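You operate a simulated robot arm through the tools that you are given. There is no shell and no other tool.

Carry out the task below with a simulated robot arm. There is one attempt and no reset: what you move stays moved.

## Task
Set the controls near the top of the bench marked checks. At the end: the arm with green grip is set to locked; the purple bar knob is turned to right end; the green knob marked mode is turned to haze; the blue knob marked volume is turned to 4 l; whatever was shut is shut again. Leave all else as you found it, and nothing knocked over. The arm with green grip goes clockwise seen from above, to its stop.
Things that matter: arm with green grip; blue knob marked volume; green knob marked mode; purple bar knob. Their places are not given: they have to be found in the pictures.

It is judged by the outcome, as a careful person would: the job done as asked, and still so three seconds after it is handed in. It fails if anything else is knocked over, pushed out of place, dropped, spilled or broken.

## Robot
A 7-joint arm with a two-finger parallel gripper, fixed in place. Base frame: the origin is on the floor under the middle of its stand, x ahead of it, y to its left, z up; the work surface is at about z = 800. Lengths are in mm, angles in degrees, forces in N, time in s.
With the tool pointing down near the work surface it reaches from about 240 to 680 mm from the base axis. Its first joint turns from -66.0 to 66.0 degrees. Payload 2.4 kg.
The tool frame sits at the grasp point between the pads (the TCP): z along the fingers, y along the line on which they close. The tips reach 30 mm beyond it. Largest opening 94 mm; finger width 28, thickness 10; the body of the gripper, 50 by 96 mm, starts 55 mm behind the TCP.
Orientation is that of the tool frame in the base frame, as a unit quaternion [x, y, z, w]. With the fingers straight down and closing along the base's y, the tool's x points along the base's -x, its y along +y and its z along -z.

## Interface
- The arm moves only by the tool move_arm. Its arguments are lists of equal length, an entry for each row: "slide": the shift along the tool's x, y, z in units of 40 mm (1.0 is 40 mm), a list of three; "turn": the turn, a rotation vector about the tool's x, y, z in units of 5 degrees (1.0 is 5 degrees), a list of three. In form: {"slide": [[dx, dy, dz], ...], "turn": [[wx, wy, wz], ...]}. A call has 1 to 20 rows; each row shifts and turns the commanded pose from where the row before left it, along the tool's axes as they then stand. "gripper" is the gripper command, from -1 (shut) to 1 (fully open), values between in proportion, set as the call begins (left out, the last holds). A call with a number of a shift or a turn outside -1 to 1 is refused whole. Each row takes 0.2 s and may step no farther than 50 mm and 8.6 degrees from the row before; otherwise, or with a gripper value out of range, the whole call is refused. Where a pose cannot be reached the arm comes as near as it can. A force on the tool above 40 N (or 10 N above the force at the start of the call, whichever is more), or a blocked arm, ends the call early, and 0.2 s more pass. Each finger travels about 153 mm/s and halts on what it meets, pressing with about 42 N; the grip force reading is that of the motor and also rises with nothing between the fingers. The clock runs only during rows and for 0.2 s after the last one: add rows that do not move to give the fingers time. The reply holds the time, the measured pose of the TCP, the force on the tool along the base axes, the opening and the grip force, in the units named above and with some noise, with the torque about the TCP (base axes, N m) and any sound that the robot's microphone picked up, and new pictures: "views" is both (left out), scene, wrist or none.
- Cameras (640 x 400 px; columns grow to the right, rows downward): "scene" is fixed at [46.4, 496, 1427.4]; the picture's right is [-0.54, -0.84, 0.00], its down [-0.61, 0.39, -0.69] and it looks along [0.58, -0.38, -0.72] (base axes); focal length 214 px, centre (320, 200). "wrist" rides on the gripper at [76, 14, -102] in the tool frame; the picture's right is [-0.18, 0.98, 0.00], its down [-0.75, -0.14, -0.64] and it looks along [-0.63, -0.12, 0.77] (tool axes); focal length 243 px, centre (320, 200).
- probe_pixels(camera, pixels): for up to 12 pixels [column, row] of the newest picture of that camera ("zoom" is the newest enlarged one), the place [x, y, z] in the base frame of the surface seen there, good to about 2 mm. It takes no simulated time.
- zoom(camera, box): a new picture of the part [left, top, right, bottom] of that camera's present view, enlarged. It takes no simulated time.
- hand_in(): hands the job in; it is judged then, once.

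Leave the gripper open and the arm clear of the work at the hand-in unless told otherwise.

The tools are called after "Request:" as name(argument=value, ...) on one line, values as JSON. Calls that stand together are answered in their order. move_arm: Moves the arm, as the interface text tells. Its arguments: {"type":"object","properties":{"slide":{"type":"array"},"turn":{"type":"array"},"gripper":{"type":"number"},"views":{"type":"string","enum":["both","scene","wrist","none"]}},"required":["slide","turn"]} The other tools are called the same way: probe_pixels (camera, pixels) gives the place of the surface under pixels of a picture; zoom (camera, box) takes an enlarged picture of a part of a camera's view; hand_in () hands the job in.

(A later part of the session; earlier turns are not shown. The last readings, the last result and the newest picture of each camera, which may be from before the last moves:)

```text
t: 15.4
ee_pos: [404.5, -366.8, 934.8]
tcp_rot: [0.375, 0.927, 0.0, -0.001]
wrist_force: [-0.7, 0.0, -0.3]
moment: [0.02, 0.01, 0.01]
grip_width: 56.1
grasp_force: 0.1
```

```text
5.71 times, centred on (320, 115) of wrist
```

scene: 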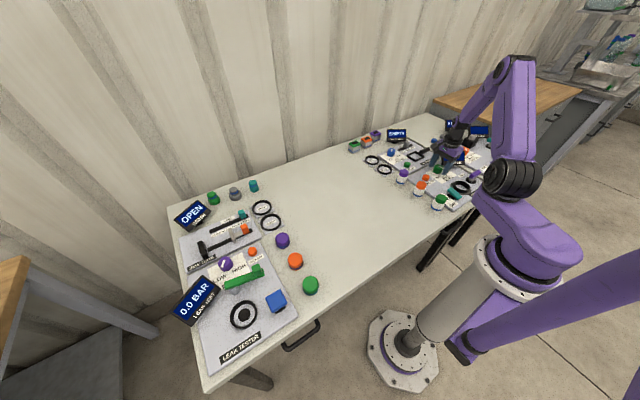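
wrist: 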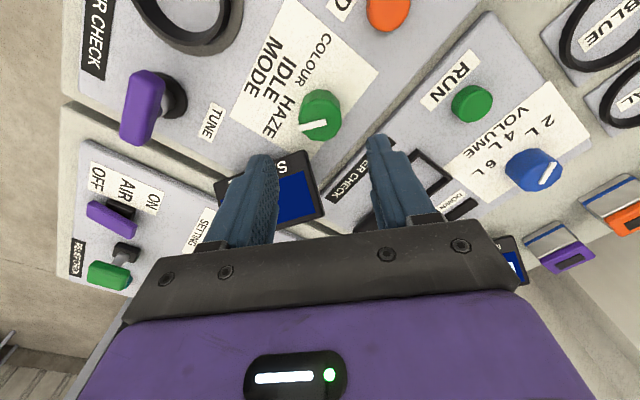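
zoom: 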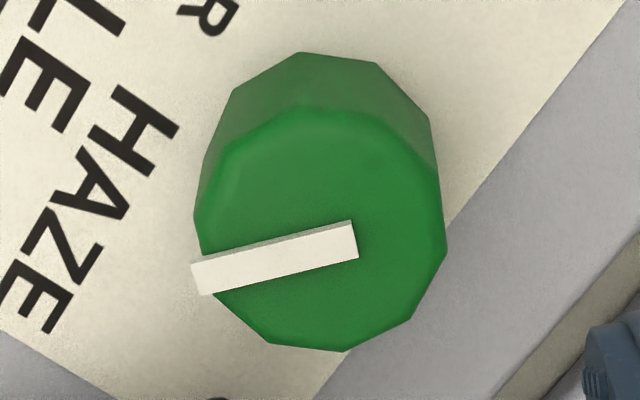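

By camera geometry the MODE mark now points ≈230° versus HAZE ≈227° and it moved ~50°, so it seems to have settled at the HAZE detent. Now I'll inspect the VOLUME knob at (533,170).

Request:
zoom(camera="wrist", box=[455, 75, 595, 215])

Request:
zoom(camera="scene", box=[375, 140, 415, 170])

```text
2.86 times, centred on (525, 145) of wrist
```

zoom: 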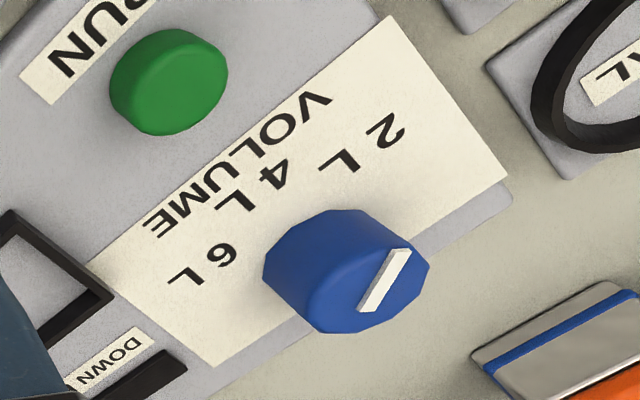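

```text
13.33 times, centred on (395, 155) of scene
```

zoom: 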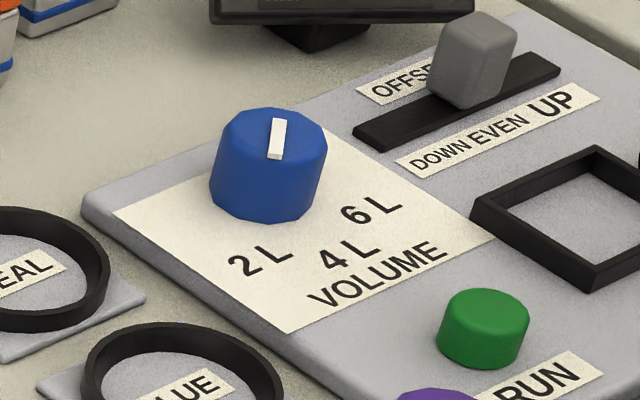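

VOLUME points to 2 L now; 4 L is next, counter-clockwise seen from above. I'll probe the surroundings of that knob: METER STATE display, OFFSET slider, and the knob itself.

Request:
probe_pixels(camera="scene", pixels=[[388, 140], [405, 140], [388, 130], [405, 130], [406, 144], [406, 148], [387, 151], [396, 151], [391, 148], [391, 158], [376, 137], [400, 157]])

Request:
probe_pixels(camera="wrist", pixels=[[533, 170], [520, 175], [556, 172], [543, 190], [535, 160], [551, 170], [540, 180], [512, 165], [475, 170], [496, 152], [525, 125], [546, 176]])

```text
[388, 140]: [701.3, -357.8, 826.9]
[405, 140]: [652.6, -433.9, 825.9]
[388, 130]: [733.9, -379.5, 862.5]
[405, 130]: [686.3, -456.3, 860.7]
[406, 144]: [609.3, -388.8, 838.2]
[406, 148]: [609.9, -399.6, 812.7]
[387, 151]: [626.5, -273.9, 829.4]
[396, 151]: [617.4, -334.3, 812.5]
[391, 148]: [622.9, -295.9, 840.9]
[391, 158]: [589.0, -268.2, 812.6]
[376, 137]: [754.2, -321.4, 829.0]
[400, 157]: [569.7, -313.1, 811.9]
```

```text
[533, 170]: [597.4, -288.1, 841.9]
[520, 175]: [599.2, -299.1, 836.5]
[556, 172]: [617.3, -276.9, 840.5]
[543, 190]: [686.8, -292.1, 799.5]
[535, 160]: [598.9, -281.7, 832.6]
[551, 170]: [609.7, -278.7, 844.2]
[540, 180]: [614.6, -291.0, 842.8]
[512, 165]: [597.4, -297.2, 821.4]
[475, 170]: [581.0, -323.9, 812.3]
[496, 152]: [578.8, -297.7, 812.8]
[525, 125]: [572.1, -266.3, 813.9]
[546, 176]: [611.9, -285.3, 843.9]
```

VOLUME knob centre ≈(611.5,-288), top z≈843, mark at ≈127°, so 4 L is about 50° counter-clockwise; neighbours are ≥90 mm away. I'll move over it at z≈935 with the current yaw.

Request:
move_arm(slide=[[-0.393, 0.836, 0], [-0.393, 0.836, 0], [-0.393, 0.836, 0], [-0.393, 0.836, 0], [-0.393, 0.836, 0], [-0.393, 0.836, 0]], turn=[[0, 0, 0], [0, 0, 0], [0, 0, 0], [0, 0, 0], [0, 0, 0], [0, 0, 0]])

```text
t: 16.8
ee_pos: [611.5, -287.3, 934.8]
tcp_rot: [0.375, 0.927, 0.0, 0.0]
wrist_force: [-0.6, -0.2, -0.4]
moment: [0.02, 0.01, 0.01]
grip_width: 56.4
grasp_force: 0.0
```

scene: 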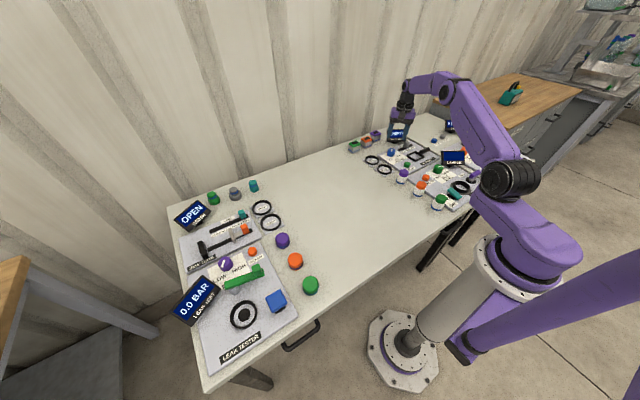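
wrist: 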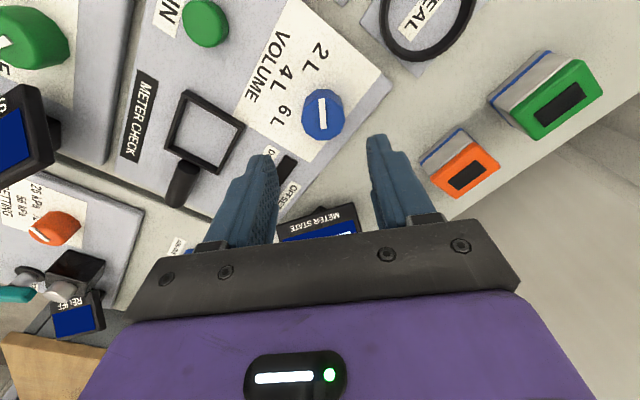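

The blue knob is at (322,117), between the fingers as for the green one. I'll zoom to check and then descend.

Request:
zoom(camera="wrist", box=[285, 75, 365, 155])

Request:
probe_pixels(camera="wrist", pixels=[[303, 122], [342, 118], [322, 138], [322, 105], [322, 122], [318, 100], [324, 128], [330, 222]])

```text
5.00 times, centred on (325, 115) of wrist
```

zoom: 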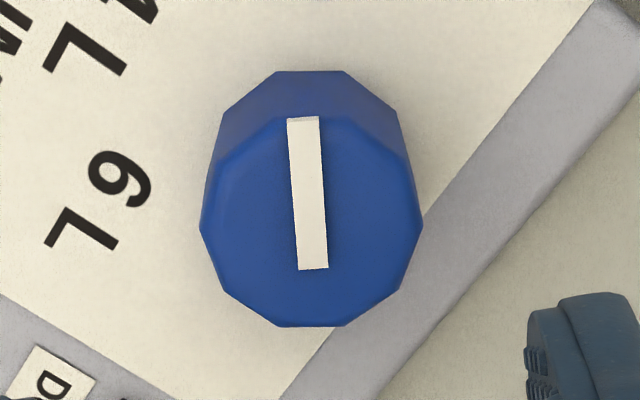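

```text
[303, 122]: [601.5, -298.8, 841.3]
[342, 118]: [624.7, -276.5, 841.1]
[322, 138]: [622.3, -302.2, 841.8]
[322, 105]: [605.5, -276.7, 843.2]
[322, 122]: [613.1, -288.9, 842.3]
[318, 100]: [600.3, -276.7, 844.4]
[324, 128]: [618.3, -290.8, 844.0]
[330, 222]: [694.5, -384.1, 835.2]
```

Centre is ≈(613,-287.5). I'll shift 1.5 mm and go down to z≈849.

Request:
move_arm(slide=[[-0.027, 0.026, 0.9], [0, 0, 0.8], [0, 0, 0.445]], turn=[[0, 0, 0], [0, 0, 0], [0, 0, 0]], views="wrist")

```text
t: 17.6
ee_pos: [611.9, -288.4, 849.4]
tcp_rot: [0.375, 0.927, 0.0, -0.001]
wrist_force: [0.3, 0.0, -0.1]
moment: [-0.03, 0.0, 0.01]
grip_width: 56.2
grasp_force: 0.1
```

wrist: 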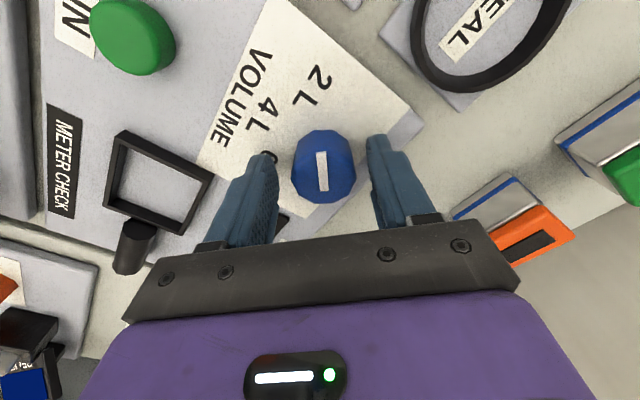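

Knob is centred between the fingers; now close on it.

Request:
move_arm(slide=[[0, 0, 0], [0, 0, 0], [0, 0, 0]], turn=[[0, 0, 0], [0, 0, 0], [0, 0, 0]], gripper=-0.5, views="wrist")

```text
t: 18.4
ee_pos: [613.0, -285.1, 848.6]
tcp_rot: [0.374, 0.928, 0.0, 0.001]
wrist_force: [8.2, 3.9, -7.9]
moment: [-0.5, -0.88, -0.01]
grip_width: 36.8
grasp_force: 45.0
```

wrist: 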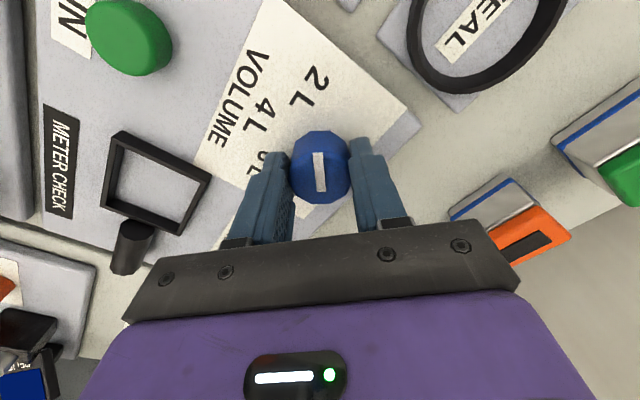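

Gripped. Turn counter-clockwise seen from above by 48°.

Request:
move_arm(slide=[[0, 0, 0], [0, 0, 0], [0, 0, 0], [0, 0, 0], [0, 0, 0], [0, 0, 0], [0, 0, 0], [0, 0, 0], [0, 0, 0], [0, 0, 0], [0, 0, 0]], turn=[[0, 0, -1], [0, 0, -1], [0, 0, -1], [0, 0, -1], [0, 0, -1], [0, 0, -1], [0, 0, -1], [0, 0, -1], [0, 0, -1], [0, 0, -0.6], [0, 0, 0]], views="wrist")

```text
t: 20.8
ee_pos: [613.0, -287.9, 849.2]
tcp_rot: [-0.036, 0.999, 0.0, 0.001]
wrist_force: [13.2, -1.0, 6.6]
moment: [0.13, -0.42, 0.02]
grip_width: 37.0
grasp_force: 45.4
```

wrist: 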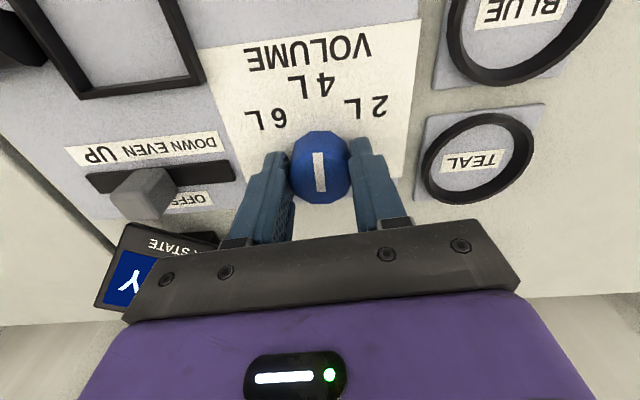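

The mark points at 4 L. I'll open, rise and check.

Request:
move_arm(slide=[[0, 0, 0], [0, 0, 0], [0, 0, -0.5], [0, 0, -0.8], [0, 0, -0.9]], turn=[[0, 0, 0], [0, 0, 0], [0, 0, 0], [0, 0, 0], [0, 0, 0]], gripper=0.2)

Request:
zoom(camera="wrist", box=[240, 30, 420, 170])

Request:
zoom(camera="scene", box=[365, 130, 415, 170])

```text
t: 22.0
ee_pos: [612.5, -287.5, 934.4]
tcp_rot: [-0.036, 0.999, -0.001, 0.0]
wrist_force: [1.7, 0.1, 0.9]
moment: [0.01, -0.01, 0.03]
grip_width: 56.3
grasp_force: 0.2
```

scene: 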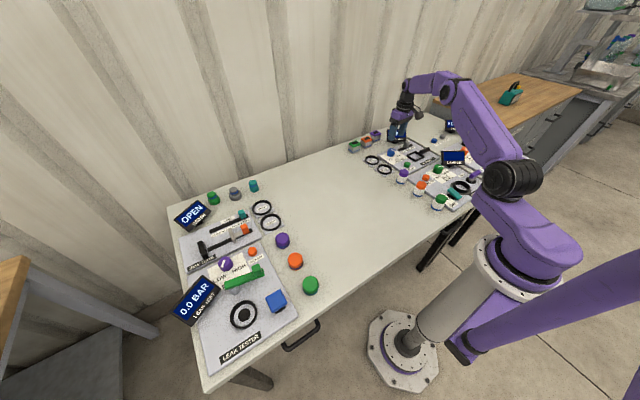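
wrist: 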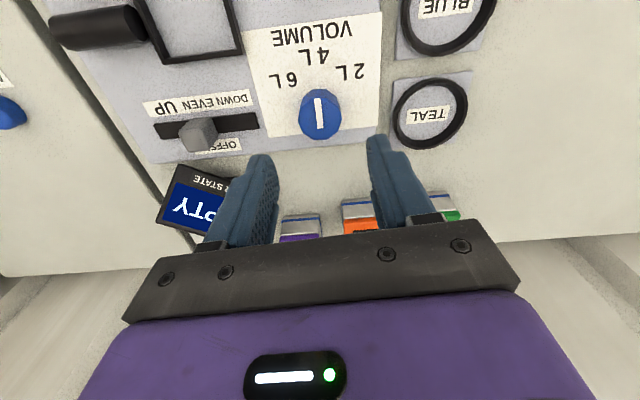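

```text
2.86 times, centred on (330, 100) of wrist
```

zoom: 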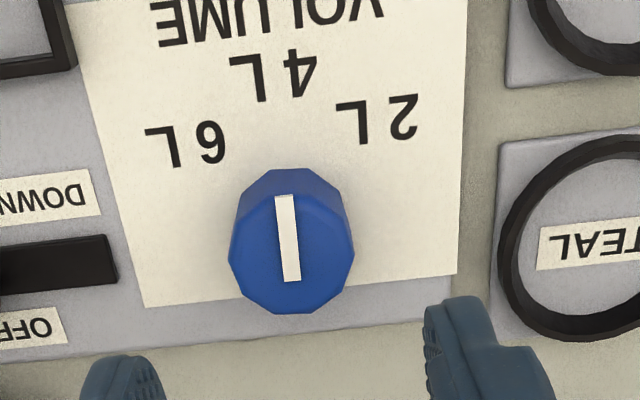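

```text
10.00 times, centred on (390, 150) of scene
```

zoom: 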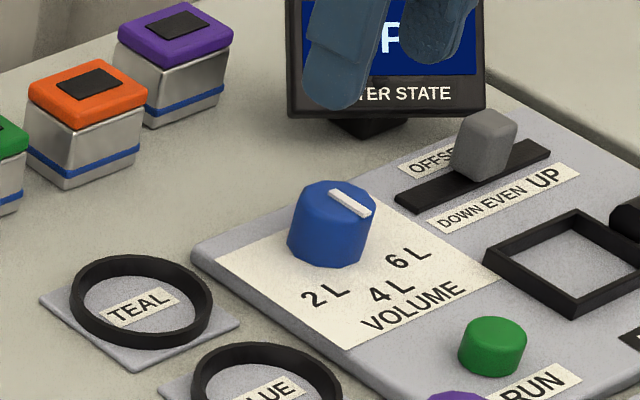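

VOLUME is at 4 L. Next the purple TUNE bar: I'll move over it at about z≈970, passing above the SAMPLE display (top ≈880, tips ≥905).

Request:
move_arm(slide=[[0.944, -0.337, -0.1], [0.944, -0.337, -0.1], [0.944, -0.337, -0.1], [0.944, -0.337, -0.1], [0.944, -0.337, -0.1], [0.944, -0.337, -0.1], [0.944, -0.337, -0.1], [0.944, -0.337, -0.1], [0.944, -0.337, -0.1]], turn=[[0, 0, 0], [0, 0, 0], [0, 0, 0], [0, 0, 0], [0, 0, 0], [0, 0, 0], [0, 0, 0], [0, 0, 0], [0, 0, 0]])

```text
t: 24.0
ee_pos: [281.0, -430.7, 971.2]
tcp_rot: [-0.035, 0.999, 0.0, 0.0]
wrist_force: [0.1, -1.3, 0.1]
moment: [-0.01, 0.02, -0.01]
grip_width: 56.5
grasp_force: 0.0
```

scene: 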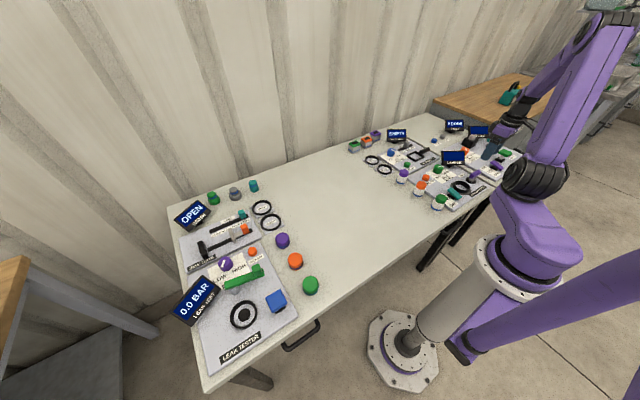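
wrist: 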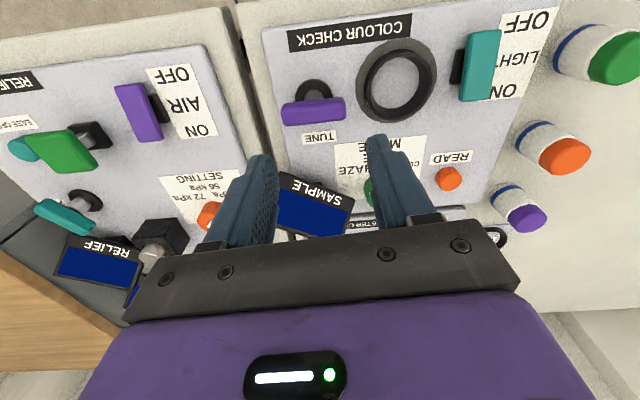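

The TUNE bar is at (313,110). I'll zoom to measure it.

Request:
zoom(camera="wrist", box=[265, 65, 365, 150])

Request:
probe_pixels(camera="wrist", pixels=[[288, 112], [300, 112], [313, 111], [328, 110], [342, 108], [313, 118], [313, 104], [315, 92], [297, 91], [330, 92], [310, 80], [313, 136]])

```text
4.71 times, centred on (315, 108) of wrist
```

zoom: 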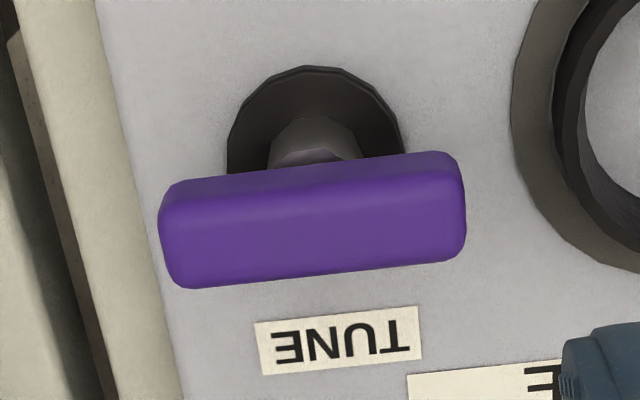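

```text
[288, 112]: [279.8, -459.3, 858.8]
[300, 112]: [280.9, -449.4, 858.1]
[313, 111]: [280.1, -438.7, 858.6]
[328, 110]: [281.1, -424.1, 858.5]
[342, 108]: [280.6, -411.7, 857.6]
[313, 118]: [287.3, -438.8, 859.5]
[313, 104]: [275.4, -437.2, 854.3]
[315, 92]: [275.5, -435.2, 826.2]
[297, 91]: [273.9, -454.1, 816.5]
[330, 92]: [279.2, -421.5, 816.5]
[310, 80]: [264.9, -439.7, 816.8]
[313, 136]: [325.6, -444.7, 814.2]
```

Bar: centre ≈(282,-436), top z 858.5, ~15 mm thick in x, ~57 mm long along y. I'll yaw the tool counter-clockwise 86° in free air so the fingers close along x with room left to turn clockwise.

Request:
move_arm(slide=[[0, 0, 0], [0, 0, 0], [0, 0, 0], [0, 0, 0], [0, 0, 0], [0, 0, 0], [0, 0, 0], [0, 0, 0], [0, 0, 0], [0, 0, 0], [0, 0, 0], [0, 0, 0], [0, 0, 0], [0, 0, 0], [0, 0, 0], [0, 0, 0], [0, 0, 0], [0, 0, 0]], turn=[[0, 0, -1], [0, 0, -1], [0, 0, -1], [0, 0, -1], [0, 0, -1], [0, 0, -1], [0, 0, -1], [0, 0, -1], [0, 0, -1], [0, 0, -1], [0, 0, -1], [0, 0, -1], [0, 0, -1], [0, 0, -1], [0, 0, -1], [0, 0, -1], [0, 0, -1], [0, 0, -0.2]])

```text
t: 27.8
ee_pos: [281.2, -433.0, 971.5]
tcp_rot: [0.707, -0.707, 0.0, 0.0]
wrist_force: [-0.6, 0.5, -0.3]
moment: [0.0, -0.01, 0.0]
grip_width: 56.3
grasp_force: 0.0
```

scene: 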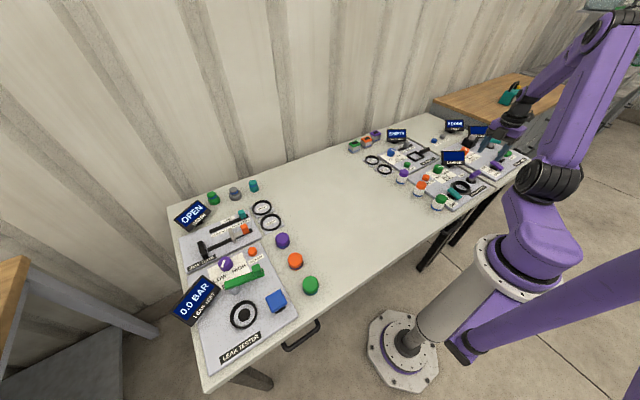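
wrist: 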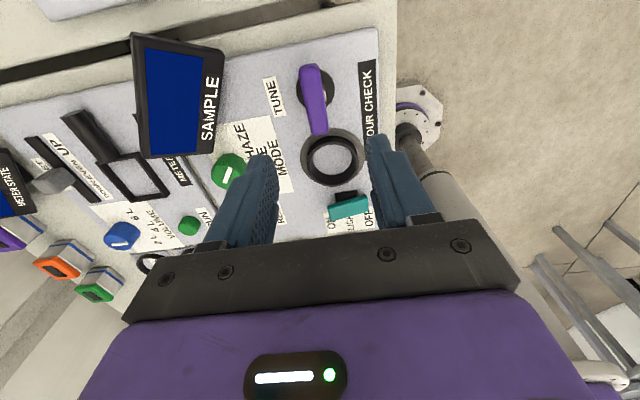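

Yaw reached. I'll zoom to verify bar centring before going down.

Request:
zoom(camera="wrist", box=[270, 50, 370, 150])

Request:
probe_pixels(camera="wrist", pixels=[[310, 68], [313, 80], [315, 95], [318, 110], [320, 122], [305, 95], [324, 95], [330, 92], [303, 75], [320, 130]])

```text
4.00 times, centred on (320, 100) of wrist
```

zoom: 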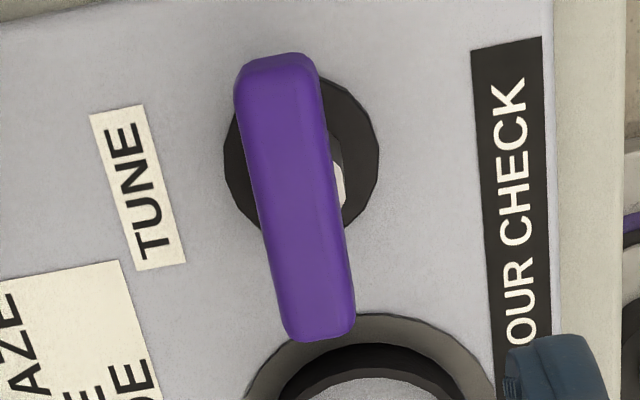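

```text
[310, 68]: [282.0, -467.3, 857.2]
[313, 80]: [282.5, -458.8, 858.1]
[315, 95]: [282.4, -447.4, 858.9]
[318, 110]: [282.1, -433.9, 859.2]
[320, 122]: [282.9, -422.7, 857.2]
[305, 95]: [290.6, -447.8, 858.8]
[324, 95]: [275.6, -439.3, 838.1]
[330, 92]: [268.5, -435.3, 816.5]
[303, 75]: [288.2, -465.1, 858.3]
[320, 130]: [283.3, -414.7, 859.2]
```

Bar's centre is ≈(282.5,-437.5). I'll go down to TCP z≈862 with tips at ≈832, straddling the bar.

Request:
move_arm(slide=[[0.11, -0.04, 0.9], [0, 0, 0.9], [0, 0, 0.94]], turn=[[0, 0, 0], [0, 0, 0], [0, 0, 0]], views="wrist")

```text
t: 28.6
ee_pos: [282.3, -437.3, 863.6]
tcp_rot: [-0.707, 0.707, 0.0, 0.001]
wrist_force: [0.3, -0.4, 0.3]
moment: [0.01, 0.0, 0.01]
grip_width: 56.3
grasp_force: 0.1
```

wrist: 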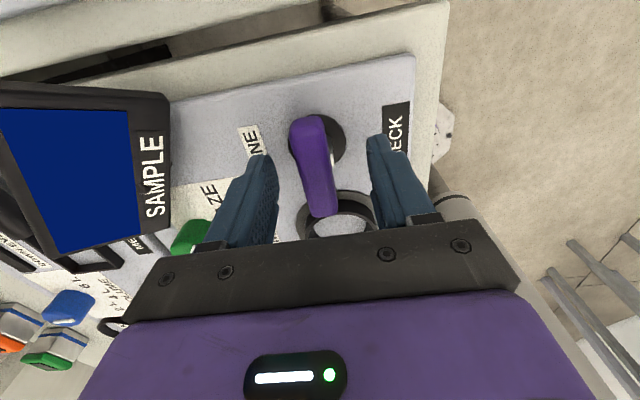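

The bar sits between the fingers at (318,165). Close on it.

Request:
move_arm(slide=[[0, 0, 0], [0, 0, 0], [0, 0, 0]], turn=[[0, 0, 0], [0, 0, 0], [0, 0, 0]], gripper=-0.9, views="wrist")

```text
t: 29.4
ee_pos: [284.6, -437.1, 863.3]
tcp_rot: [0.708, -0.706, 0.002, 0.0]
wrist_force: [15.8, -2.5, -17.9]
moment: [-0.88, -0.48, -0.02]
grip_width: 21.8
grasp_force: 44.6
```

wrist: 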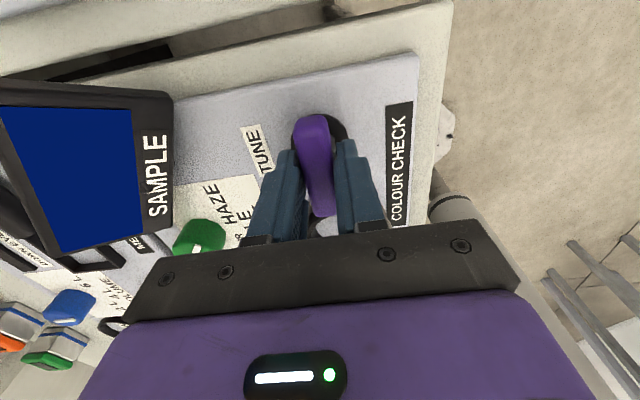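

Gripped (21.8 mm); the tool was drawn ~2 mm in +x, so I'll ease the command by 2 mm and turn clockwise (tool z +) 25°, watching the torque.

Request:
move_arm(slide=[[0, -0.05, 0], [0, 0, 0], [0, 0, 0], [0, 0, 0], [0, 0, 0], [0, 0, 0], [0, 0, 0]], turn=[[0, 0, 0], [0, 0, 1], [0, 0, 1], [0, 0, 1], [0, 0, 1], [0, 0, 1], [0, 0, 0]], views="wrist")

```text
t: 31.0
ee_pos: [284.9, -435.6, 862.4]
tcp_rot: [-0.537, 0.843, -0.001, 0.0]
wrist_force: [8.9, -3.2, 2.7]
moment: [0.59, -0.56, -0.01]
grip_width: 21.5
grasp_force: 44.8
```

wrist: 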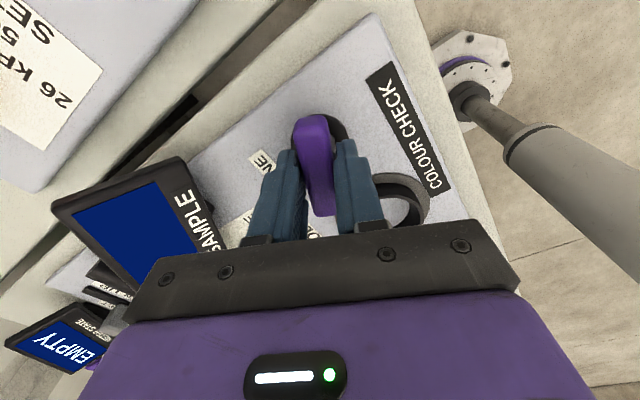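

It turned 25° freely (torque about z ≈0). Continue another 25°.

Request:
move_arm(slide=[[0, 0, 0], [0, 0, 0], [0, 0, 0], [0, 0, 0], [0, 0, 0], [0, 0, 0]], turn=[[0, 0, 1], [0, 0, 1], [0, 0, 1], [0, 0, 1], [0, 0, 1], [0, 0, 0]], views="wrist")

```text
t: 32.4
ee_pos: [285.9, -436.7, 863.5]
tcp_rot: [-0.341, 0.94, 0.0, 0.001]
wrist_force: [10.1, -3.9, 15.6]
moment: [-0.47, 0.17, 0.0]
grip_width: 21.8
grasp_force: 45.4
```

wrist: 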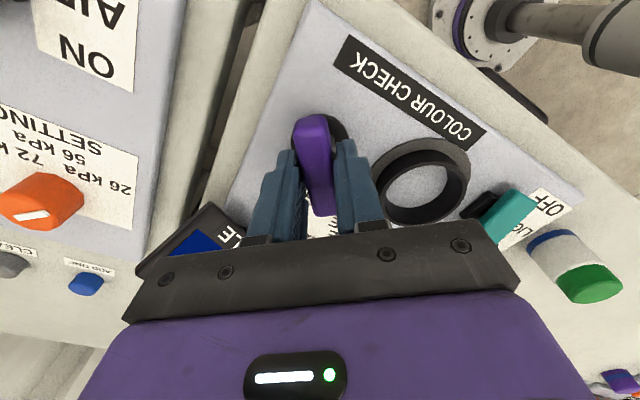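

50° turned, still free. Continue another 25°.

Request:
move_arm(slide=[[0, 0, 0], [0, 0, 0], [0, 0, 0], [0, 0, 0], [0, 0, 0], [0, 0, 0]], turn=[[0, 0, 1], [0, 0, 1], [0, 0, 1], [0, 0, 1], [0, 0, 1], [0, 0, 0]], views="wrist")

```text
t: 33.8
ee_pos: [284.7, -438.7, 863.2]
tcp_rot: [-0.13, 0.992, -0.002, 0.001]
wrist_force: [11.9, -7.5, 14.0]
moment: [-0.41, 0.24, -0.01]
grip_width: 22.0
grasp_force: 45.3
```

wrist: 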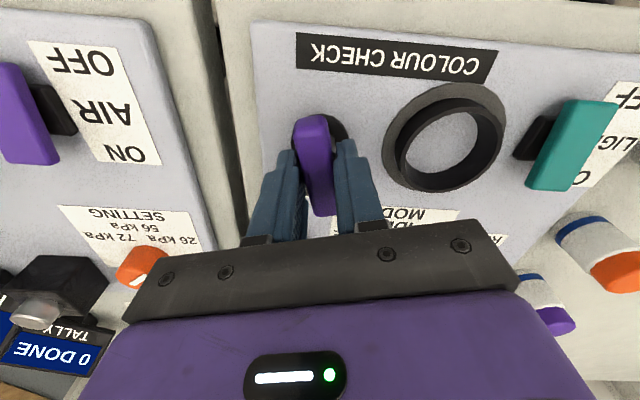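

75° turned, no stop yet. Continue another 25°.

Request:
move_arm(slide=[[0, 0, 0], [0, 0, 0], [0, 0, 0], [0, 0, 0], [0, 0, 0], [0, 0, 0]], turn=[[0, 0, 1], [0, 0, 1], [0, 0, 1], [0, 0, 1], [0, 0, 1], [0, 0, 0]], views="wrist")

```text
t: 35.2
ee_pos: [285.9, -436.7, 862.1]
tcp_rot: [0.088, 0.996, -0.003, 0.001]
wrist_force: [11.2, -8.3, 18.2]
moment: [-0.13, 0.18, -0.02]
grip_width: 21.8
grasp_force: 44.5
```

wrist: 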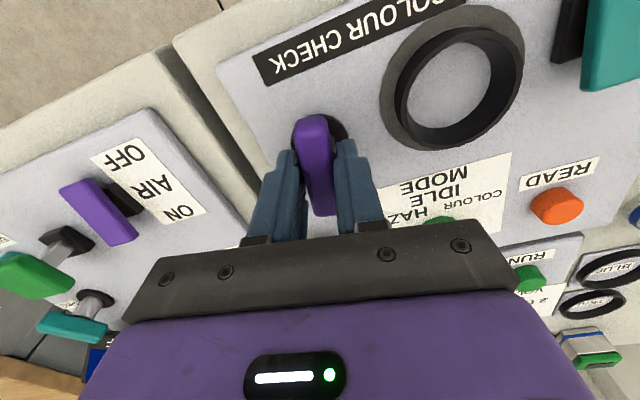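

100°; still free. Continue another 25°.

Request:
move_arm(slide=[[0, 0, 0], [0, 0, 0], [0, 0, 0], [0, 0, 0], [0, 0, 0], [0, 0, 0]], turn=[[0, 0, 1], [0, 0, 1], [0, 0, 1], [0, 0, 1], [0, 0, 1], [0, 0, 0]], views="wrist")

```text
t: 36.6
ee_pos: [284.9, -438.2, 862.3]
tcp_rot: [0.302, 0.953, -0.001, 0.0]
wrist_force: [5.9, -8.6, 17.0]
moment: [-0.37, -0.26, 0.25]
grip_width: 21.4
grasp_force: 45.1
```

wrist: 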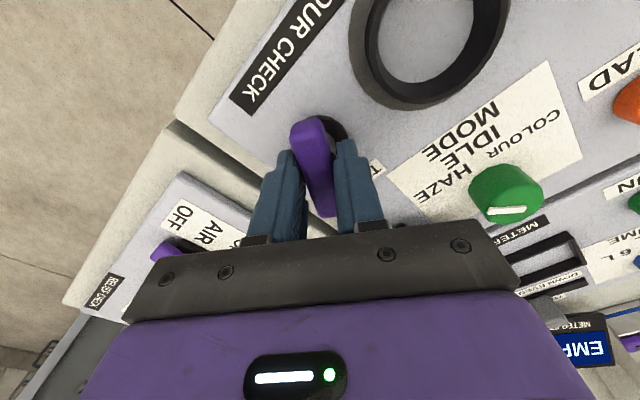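

Torque about z rose to 0.25 N·m and the bar now lags the fingers slightly: a stop seems near. I'll push another 5° to confirm.

Request:
move_arm(slide=[[0, 0, 0], [0, 0, 0], [0, 0, 0]], turn=[[0, 0, 0.5], [0, 0, 0.5], [0, 0, 0]], views="wrist")

Request:
zoom(camera="wrist", box=[240, 100, 400, 240])

```text
t: 37.4
ee_pos: [285.5, -437.4, 862.3]
tcp_rot: [0.34, 0.94, -0.001, 0.001]
wrist_force: [-0.6, -12.0, 22.5]
moment: [0.34, 1.12, 2.12]
grip_width: 22.4
grasp_force: 44.8
```

wrist: 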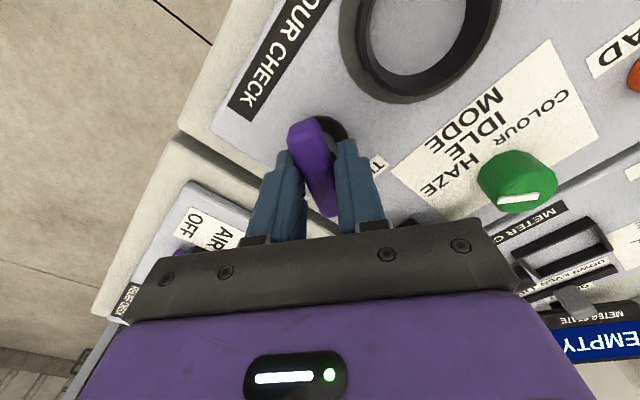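

```text
2.86 times, centred on (320, 170) of wrist
```

zoom: 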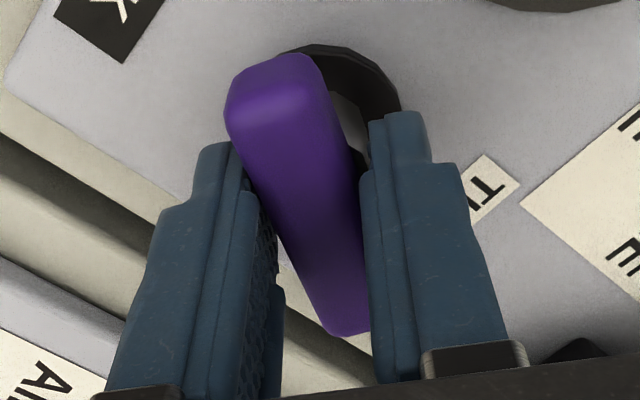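

Torque jumped to 2.1 N·m with the bar lagging the fingers: it is at its clockwise (right) stop, about 120° from where it started. I'll open and rise straight up.

Request:
move_arm(slide=[[0, 0, 0], [0, 0, 0], [0, 0, -0.4], [0, 0, -0.8], [0, 0, -0.9], [0, 0, -0.9]], turn=[[0, 0, 0], [0, 0, 0], [0, 0, 0], [0, 0, 0], [0, 0, 0], [0, 0, 0]], gripper=0.2)

Request:
zoom(camera="wrist", box=[240, 50, 400, 190])

Request:
zoom(camera="scene", box=[420, 140, 520, 215])

```text
t: 38.8
ee_pos: [284.8, -438.4, 983.2]
tcp_rot: [0.342, 0.94, 0.0, 0.0]
wrist_force: [-0.6, -0.4, -0.7]
moment: [0.0, 0.01, 0.05]
grip_width: 56.7
grasp_force: 0.0
```

scene: 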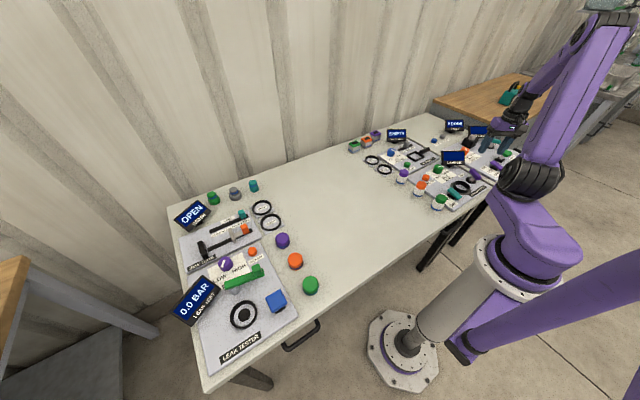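
wrist: 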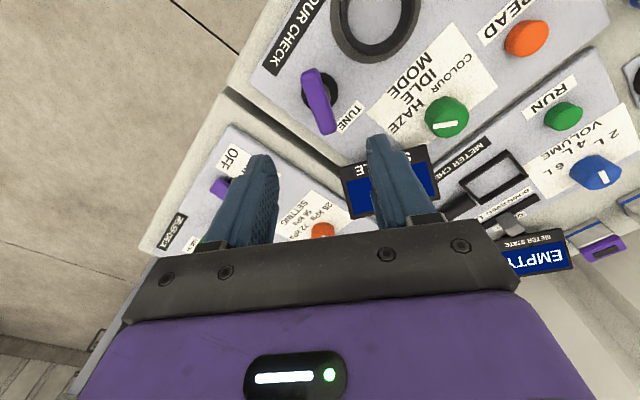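

```text
2.86 times, centred on (320, 120) of wrist
```

zoom: 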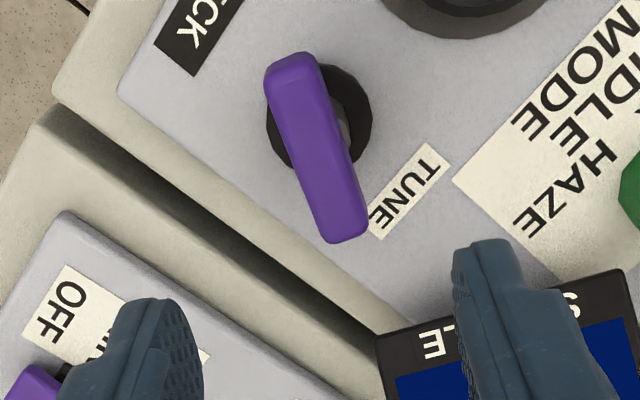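

```text
5.33 times, centred on (470, 178) of scene
```

zoom: 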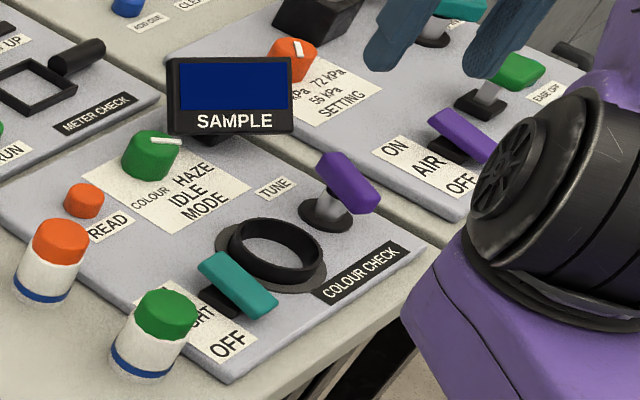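

All three on this side are set. Now the arm with green grip on the leak tester to the left: first I'll straighten the yaw and rise.

Request:
move_arm(slide=[[0, 0, -0.3], [0, 0, -0.3], [0, 0, -0.3], [0, 0, -0.3], [0, 0, -0.3], [0, 0, -0.3], [0, 0, -0.3], [0, 0, -0.3]], turn=[[0, 0, -1], [0, 0, -1], [0, 0, -1], [0, 0, -1], [0, 0, -1], [0, 0, -1], [0, 0, -1], [0, 0, -1]], views="scene")

Request:
move_arm(slide=[[-0.1, 1, 0], [-0.1, 1, 0], [-0.1, 1, 0], [-0.1, 1, 0], [-0.1, 1, 0], [-0.1, 1, 0], [-0.1, 1, 0], [-0.1, 1, 0], [0, 1, 0], [0, 1, 0], [0, 1, 0], [0, 1, 0], [0, 1, 0], [0, 1, 0], [0, 1, 0], [0, 1, 0], [0, 1, 0], [0, 1, 0]], turn=[[0, 0, 0], [0, 0, 0], [0, 0, 0], [0, 0, 0], [0, 0, 0], [0, 0, 0], [0, 0, 0], [0, 0, 0], [0, 0, 0], [0, 0, 0], [0, 0, 0], [0, 0, 0], [0, 0, 0], [0, 0, 0], [0, 0, 0], [0, 0, 0], [0, 0, 0], [0, 0, 0]])

```text
t: 40.6
ee_pos: [285.1, -437.8, 1079.0]
tcp_rot: [-0.002, 1.0, 0.0, 0.0]
wrist_force: [-0.4, -0.5, 0.1]
moment: [0.0, -0.01, 0.0]
grip_width: 56.5
grasp_force: 0.0
```

scene: 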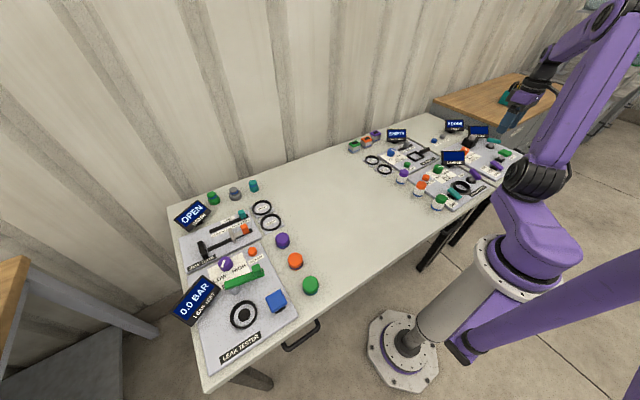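

```text
t: 44.4
ee_pos: [316.0, 283.0, 1077.7]
tcp_rot: [0.0, 1.0, 0.0, 0.001]
wrist_force: [0.5, 0.2, -0.3]
moment: [-0.02, -0.01, 0.0]
grip_width: 56.6
grasp_force: 0.1
```

scene: 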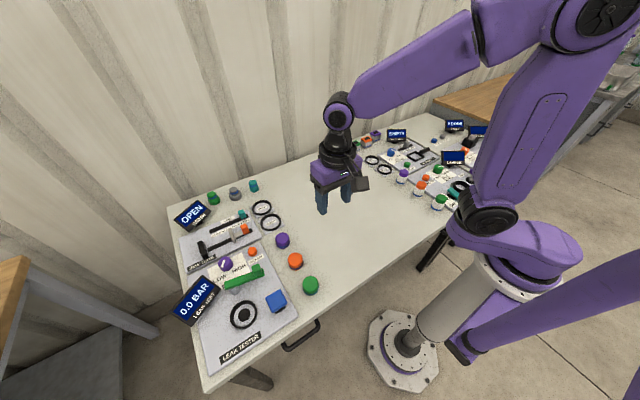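
wrist: 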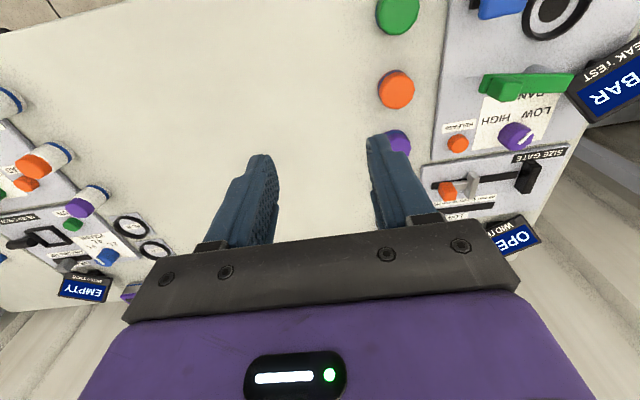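

Going on another ~150 mm in y so the leak tester comes into view.

Request:
move_arm(slide=[[0, 1, 0], [0, 1, 0], [0, 1, 0], [0, 1, 0]], turn=[[0, 0, 0], [0, 0, 0], [0, 0, 0], [0, 0, 0]])

Request:
zoom(camera="wrist", box=[240, 0, 480, 170])

```text
t: 45.4
ee_pos: [316.5, 443.4, 1077.9]
tcp_rot: [0.0, 1.0, 0.0, 0.001]
wrist_force: [0.1, 0.9, 0.3]
moment: [-0.04, -0.01, -0.01]
grip_width: 56.4
grasp_force: 0.0
```

scene: 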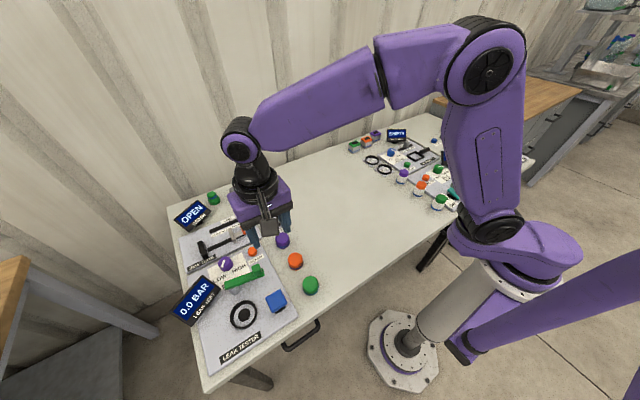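
wrist: 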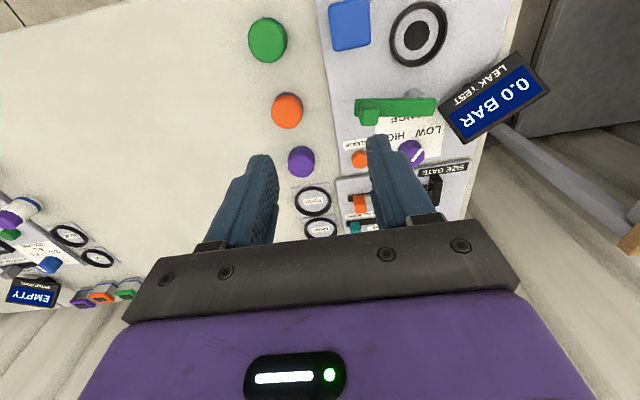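

```text
2.35 times, centred on (360, 85) of wrist
```

zoom: 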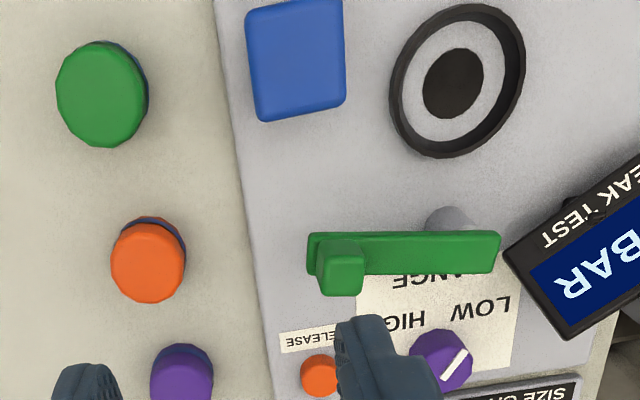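

The leak tester's green arm turns on the grey post (right end in picture, at ≈(450,235) of the zoom) and its grip block is at the left end (340,268); clockwise swings it toward the robot over the black seat ring. I'll probe its parts and the blue block and display for clearance.

Request:
probe_pixels(camera="zoom", pixels=[[340, 280], [340, 258], [330, 245], [400, 265], [450, 265], [490, 260], [450, 218], [300, 50], [260, 110], [340, 100], [455, 85], [520, 70]])

Request:
probe_pixels(camera="wrist", pixels=[[455, 138], [442, 93], [516, 56], [549, 92], [411, 153], [360, 158], [372, 112], [362, 115], [398, 100], [430, 98], [350, 45], [334, 5]])

```text
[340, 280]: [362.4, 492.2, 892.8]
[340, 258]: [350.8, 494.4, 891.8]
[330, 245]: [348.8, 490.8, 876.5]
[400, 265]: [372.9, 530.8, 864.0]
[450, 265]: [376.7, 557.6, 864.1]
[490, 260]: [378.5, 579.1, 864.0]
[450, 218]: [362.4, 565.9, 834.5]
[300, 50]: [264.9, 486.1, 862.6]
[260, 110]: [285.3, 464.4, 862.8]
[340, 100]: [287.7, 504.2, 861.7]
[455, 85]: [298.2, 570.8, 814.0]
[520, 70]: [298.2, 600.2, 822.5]
```

```text
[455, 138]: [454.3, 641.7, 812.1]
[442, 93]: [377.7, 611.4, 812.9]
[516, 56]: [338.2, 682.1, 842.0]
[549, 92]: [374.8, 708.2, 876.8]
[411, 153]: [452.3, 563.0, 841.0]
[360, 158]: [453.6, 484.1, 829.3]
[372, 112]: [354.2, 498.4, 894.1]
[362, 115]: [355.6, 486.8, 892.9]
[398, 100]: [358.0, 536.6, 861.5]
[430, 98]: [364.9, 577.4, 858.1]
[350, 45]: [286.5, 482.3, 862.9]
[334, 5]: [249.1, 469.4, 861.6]
```

Arm: post axis ≈(372,566), grip block ≈(359.5,493.5), z 864–893, arm direction ≈260°, radius ≈74 mm. Blue block top is 863, below where my tips (≥868) will pass. I'll yaw +80° so the fingers close across the arm, and go above the grip.

Request:
move_arm(slide=[[0, 0, 0], [0, 0, 0], [0, 0, 0], [0, 0, 0], [0, 0, 0], [0, 0, 0], [0, 0, 0], [0, 0, 0], [0, 0, 0], [0, 0, 0], [0, 0, 0], [0, 0, 0], [0, 0, 0], [0, 0, 0], [0, 0, 0], [0, 0, 0], [-0.71, -0.42, 0], [-0.71, -0.42, 0], [0, 0, 0.8], [0, 0, 0.8]], turn=[[0, 0, -1], [0, 0, -1], [0, 0, -1], [0, 0, -1], [0, 0, -1], [0, 0, -1], [0, 0, -1], [0, 0, -1], [0, 0, -1], [0, 0, -1], [0, 0, -1], [0, 0, -1], [0, 0, -1], [0, 0, -1], [0, 0, -1], [0, 0, -1], [0, 0, 0], [0, 0, 0], [0, 0, 0], [0, 0, 0]], gripper=0.2)

Request:
zoom(camera="wrist", box=[230, 50, 430, 200])

```text
t: 49.6
ee_pos: [360.0, 493.6, 1014.1]
tcp_rot: [-0.643, 0.766, 0.0, 0.0]
wrist_force: [-0.4, 0.3, -0.6]
moment: [0.0, 0.01, -0.03]
grip_width: 56.2
grasp_force: 0.0
```

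scene: 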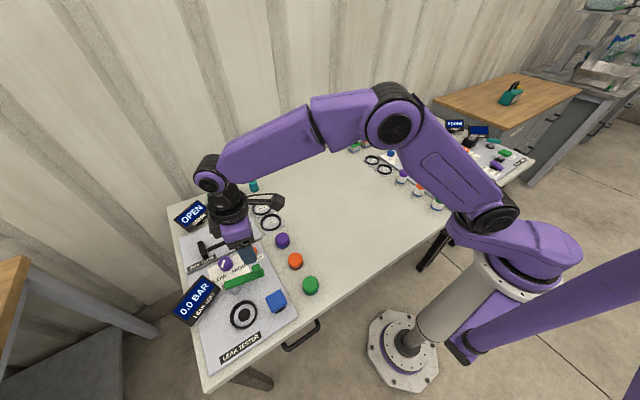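
wrist: 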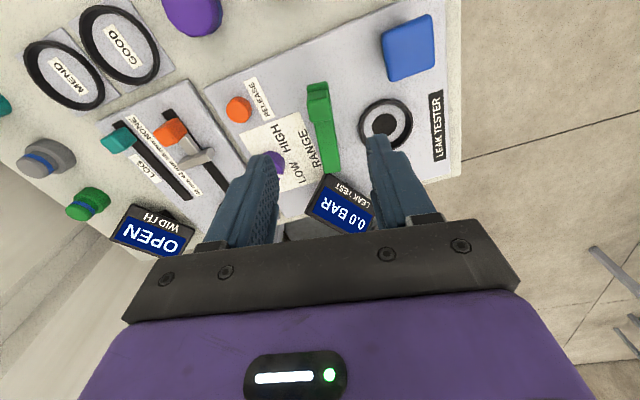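

```text
2.67 times, centred on (330, 125) of wrist
```

zoom: 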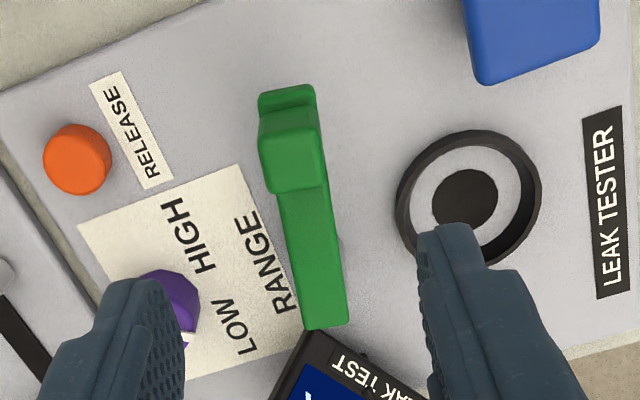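

The grip block is at ≈(320,111) in this view. I'll probe its top and the arm's length to refine.

Request:
probe_pixels(camera="zoom", pixels=[[293, 163], [270, 150], [312, 145], [275, 185], [315, 182], [290, 142], [305, 220], [315, 260], [325, 305], [343, 270], [300, 300], [288, 95]])

Request:
probe_pixels(camera="wrist", pixels=[[325, 175], [308, 210], [345, 230], [376, 205], [320, 180], [386, 122], [362, 122], [410, 130], [410, 48], [392, 75]])

```text
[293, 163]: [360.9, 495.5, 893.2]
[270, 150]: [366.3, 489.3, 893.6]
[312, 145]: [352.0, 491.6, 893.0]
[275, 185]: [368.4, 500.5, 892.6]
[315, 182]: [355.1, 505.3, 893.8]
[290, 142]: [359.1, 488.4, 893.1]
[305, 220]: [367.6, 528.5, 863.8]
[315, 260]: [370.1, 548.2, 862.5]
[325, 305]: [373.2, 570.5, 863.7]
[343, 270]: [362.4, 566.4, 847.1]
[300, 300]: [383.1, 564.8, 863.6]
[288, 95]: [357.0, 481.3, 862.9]
```

```text
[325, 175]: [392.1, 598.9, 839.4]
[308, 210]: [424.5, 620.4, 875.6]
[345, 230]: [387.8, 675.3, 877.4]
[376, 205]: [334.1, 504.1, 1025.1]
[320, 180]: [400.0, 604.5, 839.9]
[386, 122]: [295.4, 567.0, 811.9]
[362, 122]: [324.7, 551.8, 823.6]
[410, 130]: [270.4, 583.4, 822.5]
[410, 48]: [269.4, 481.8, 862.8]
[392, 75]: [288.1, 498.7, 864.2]
```

Refined: grip centre (360.5,496), post ≈(373.5,574), radius ≈79 mm, arm at 260°. The seat ring centre (296,569) is also ~78 mm from the post, which fits the arm locking over it. I'll descend to TCP z≈898 astride the grip.

Request:
move_arm(slide=[[-0.06, 0, 0.9], [0, 0, 0.9], [0, 0, 0.7], [0, 0, 0.4]], turn=[[0, 0, 0], [0, 0, 0], [0, 0, 0], [0, 0, 0]])

```text
t: 50.6
ee_pos: [360.8, 496.3, 897.6]
tcp_rot: [-0.643, 0.766, 0.0, 0.0]
wrist_force: [0.4, 0.0, -0.5]
moment: [-0.02, 0.0, 0.0]
grip_width: 56.3
grasp_force: 0.1
```

scene: 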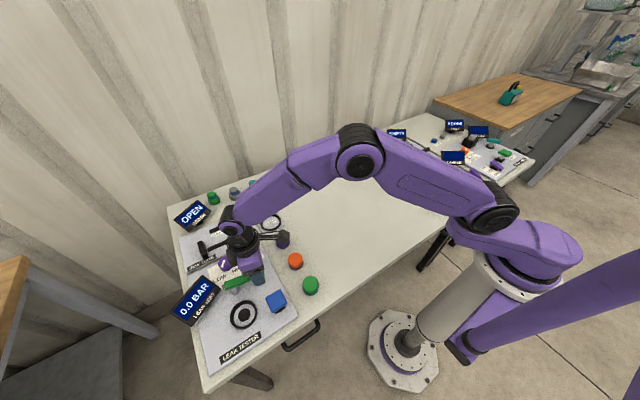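
wrist: 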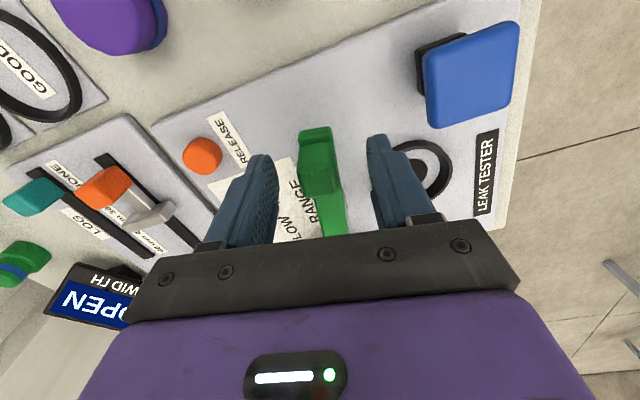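

The grip block stands between the fingers at (320,165). I'll close on it.

Request:
move_arm(slide=[[0, 0, 0], [0, 0, 0], [0, 0, 0]], turn=[[0, 0, 0], [0, 0, 0], [0, 0, 0]], gripper=-0.9, views="wrist")

```text
t: 51.4
ee_pos: [361.9, 494.8, 898.2]
tcp_rot: [-0.644, 0.765, 0.0, 0.0]
wrist_force: [2.1, 0.8, 0.6]
moment: [-0.08, 0.13, -0.2]
grip_width: 21.9
grasp_force: 45.0
```

wrist: 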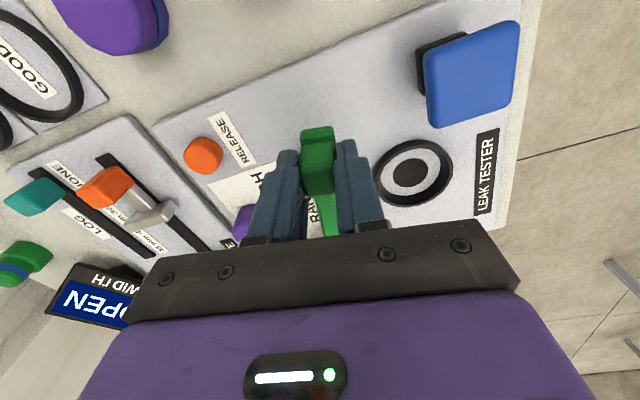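

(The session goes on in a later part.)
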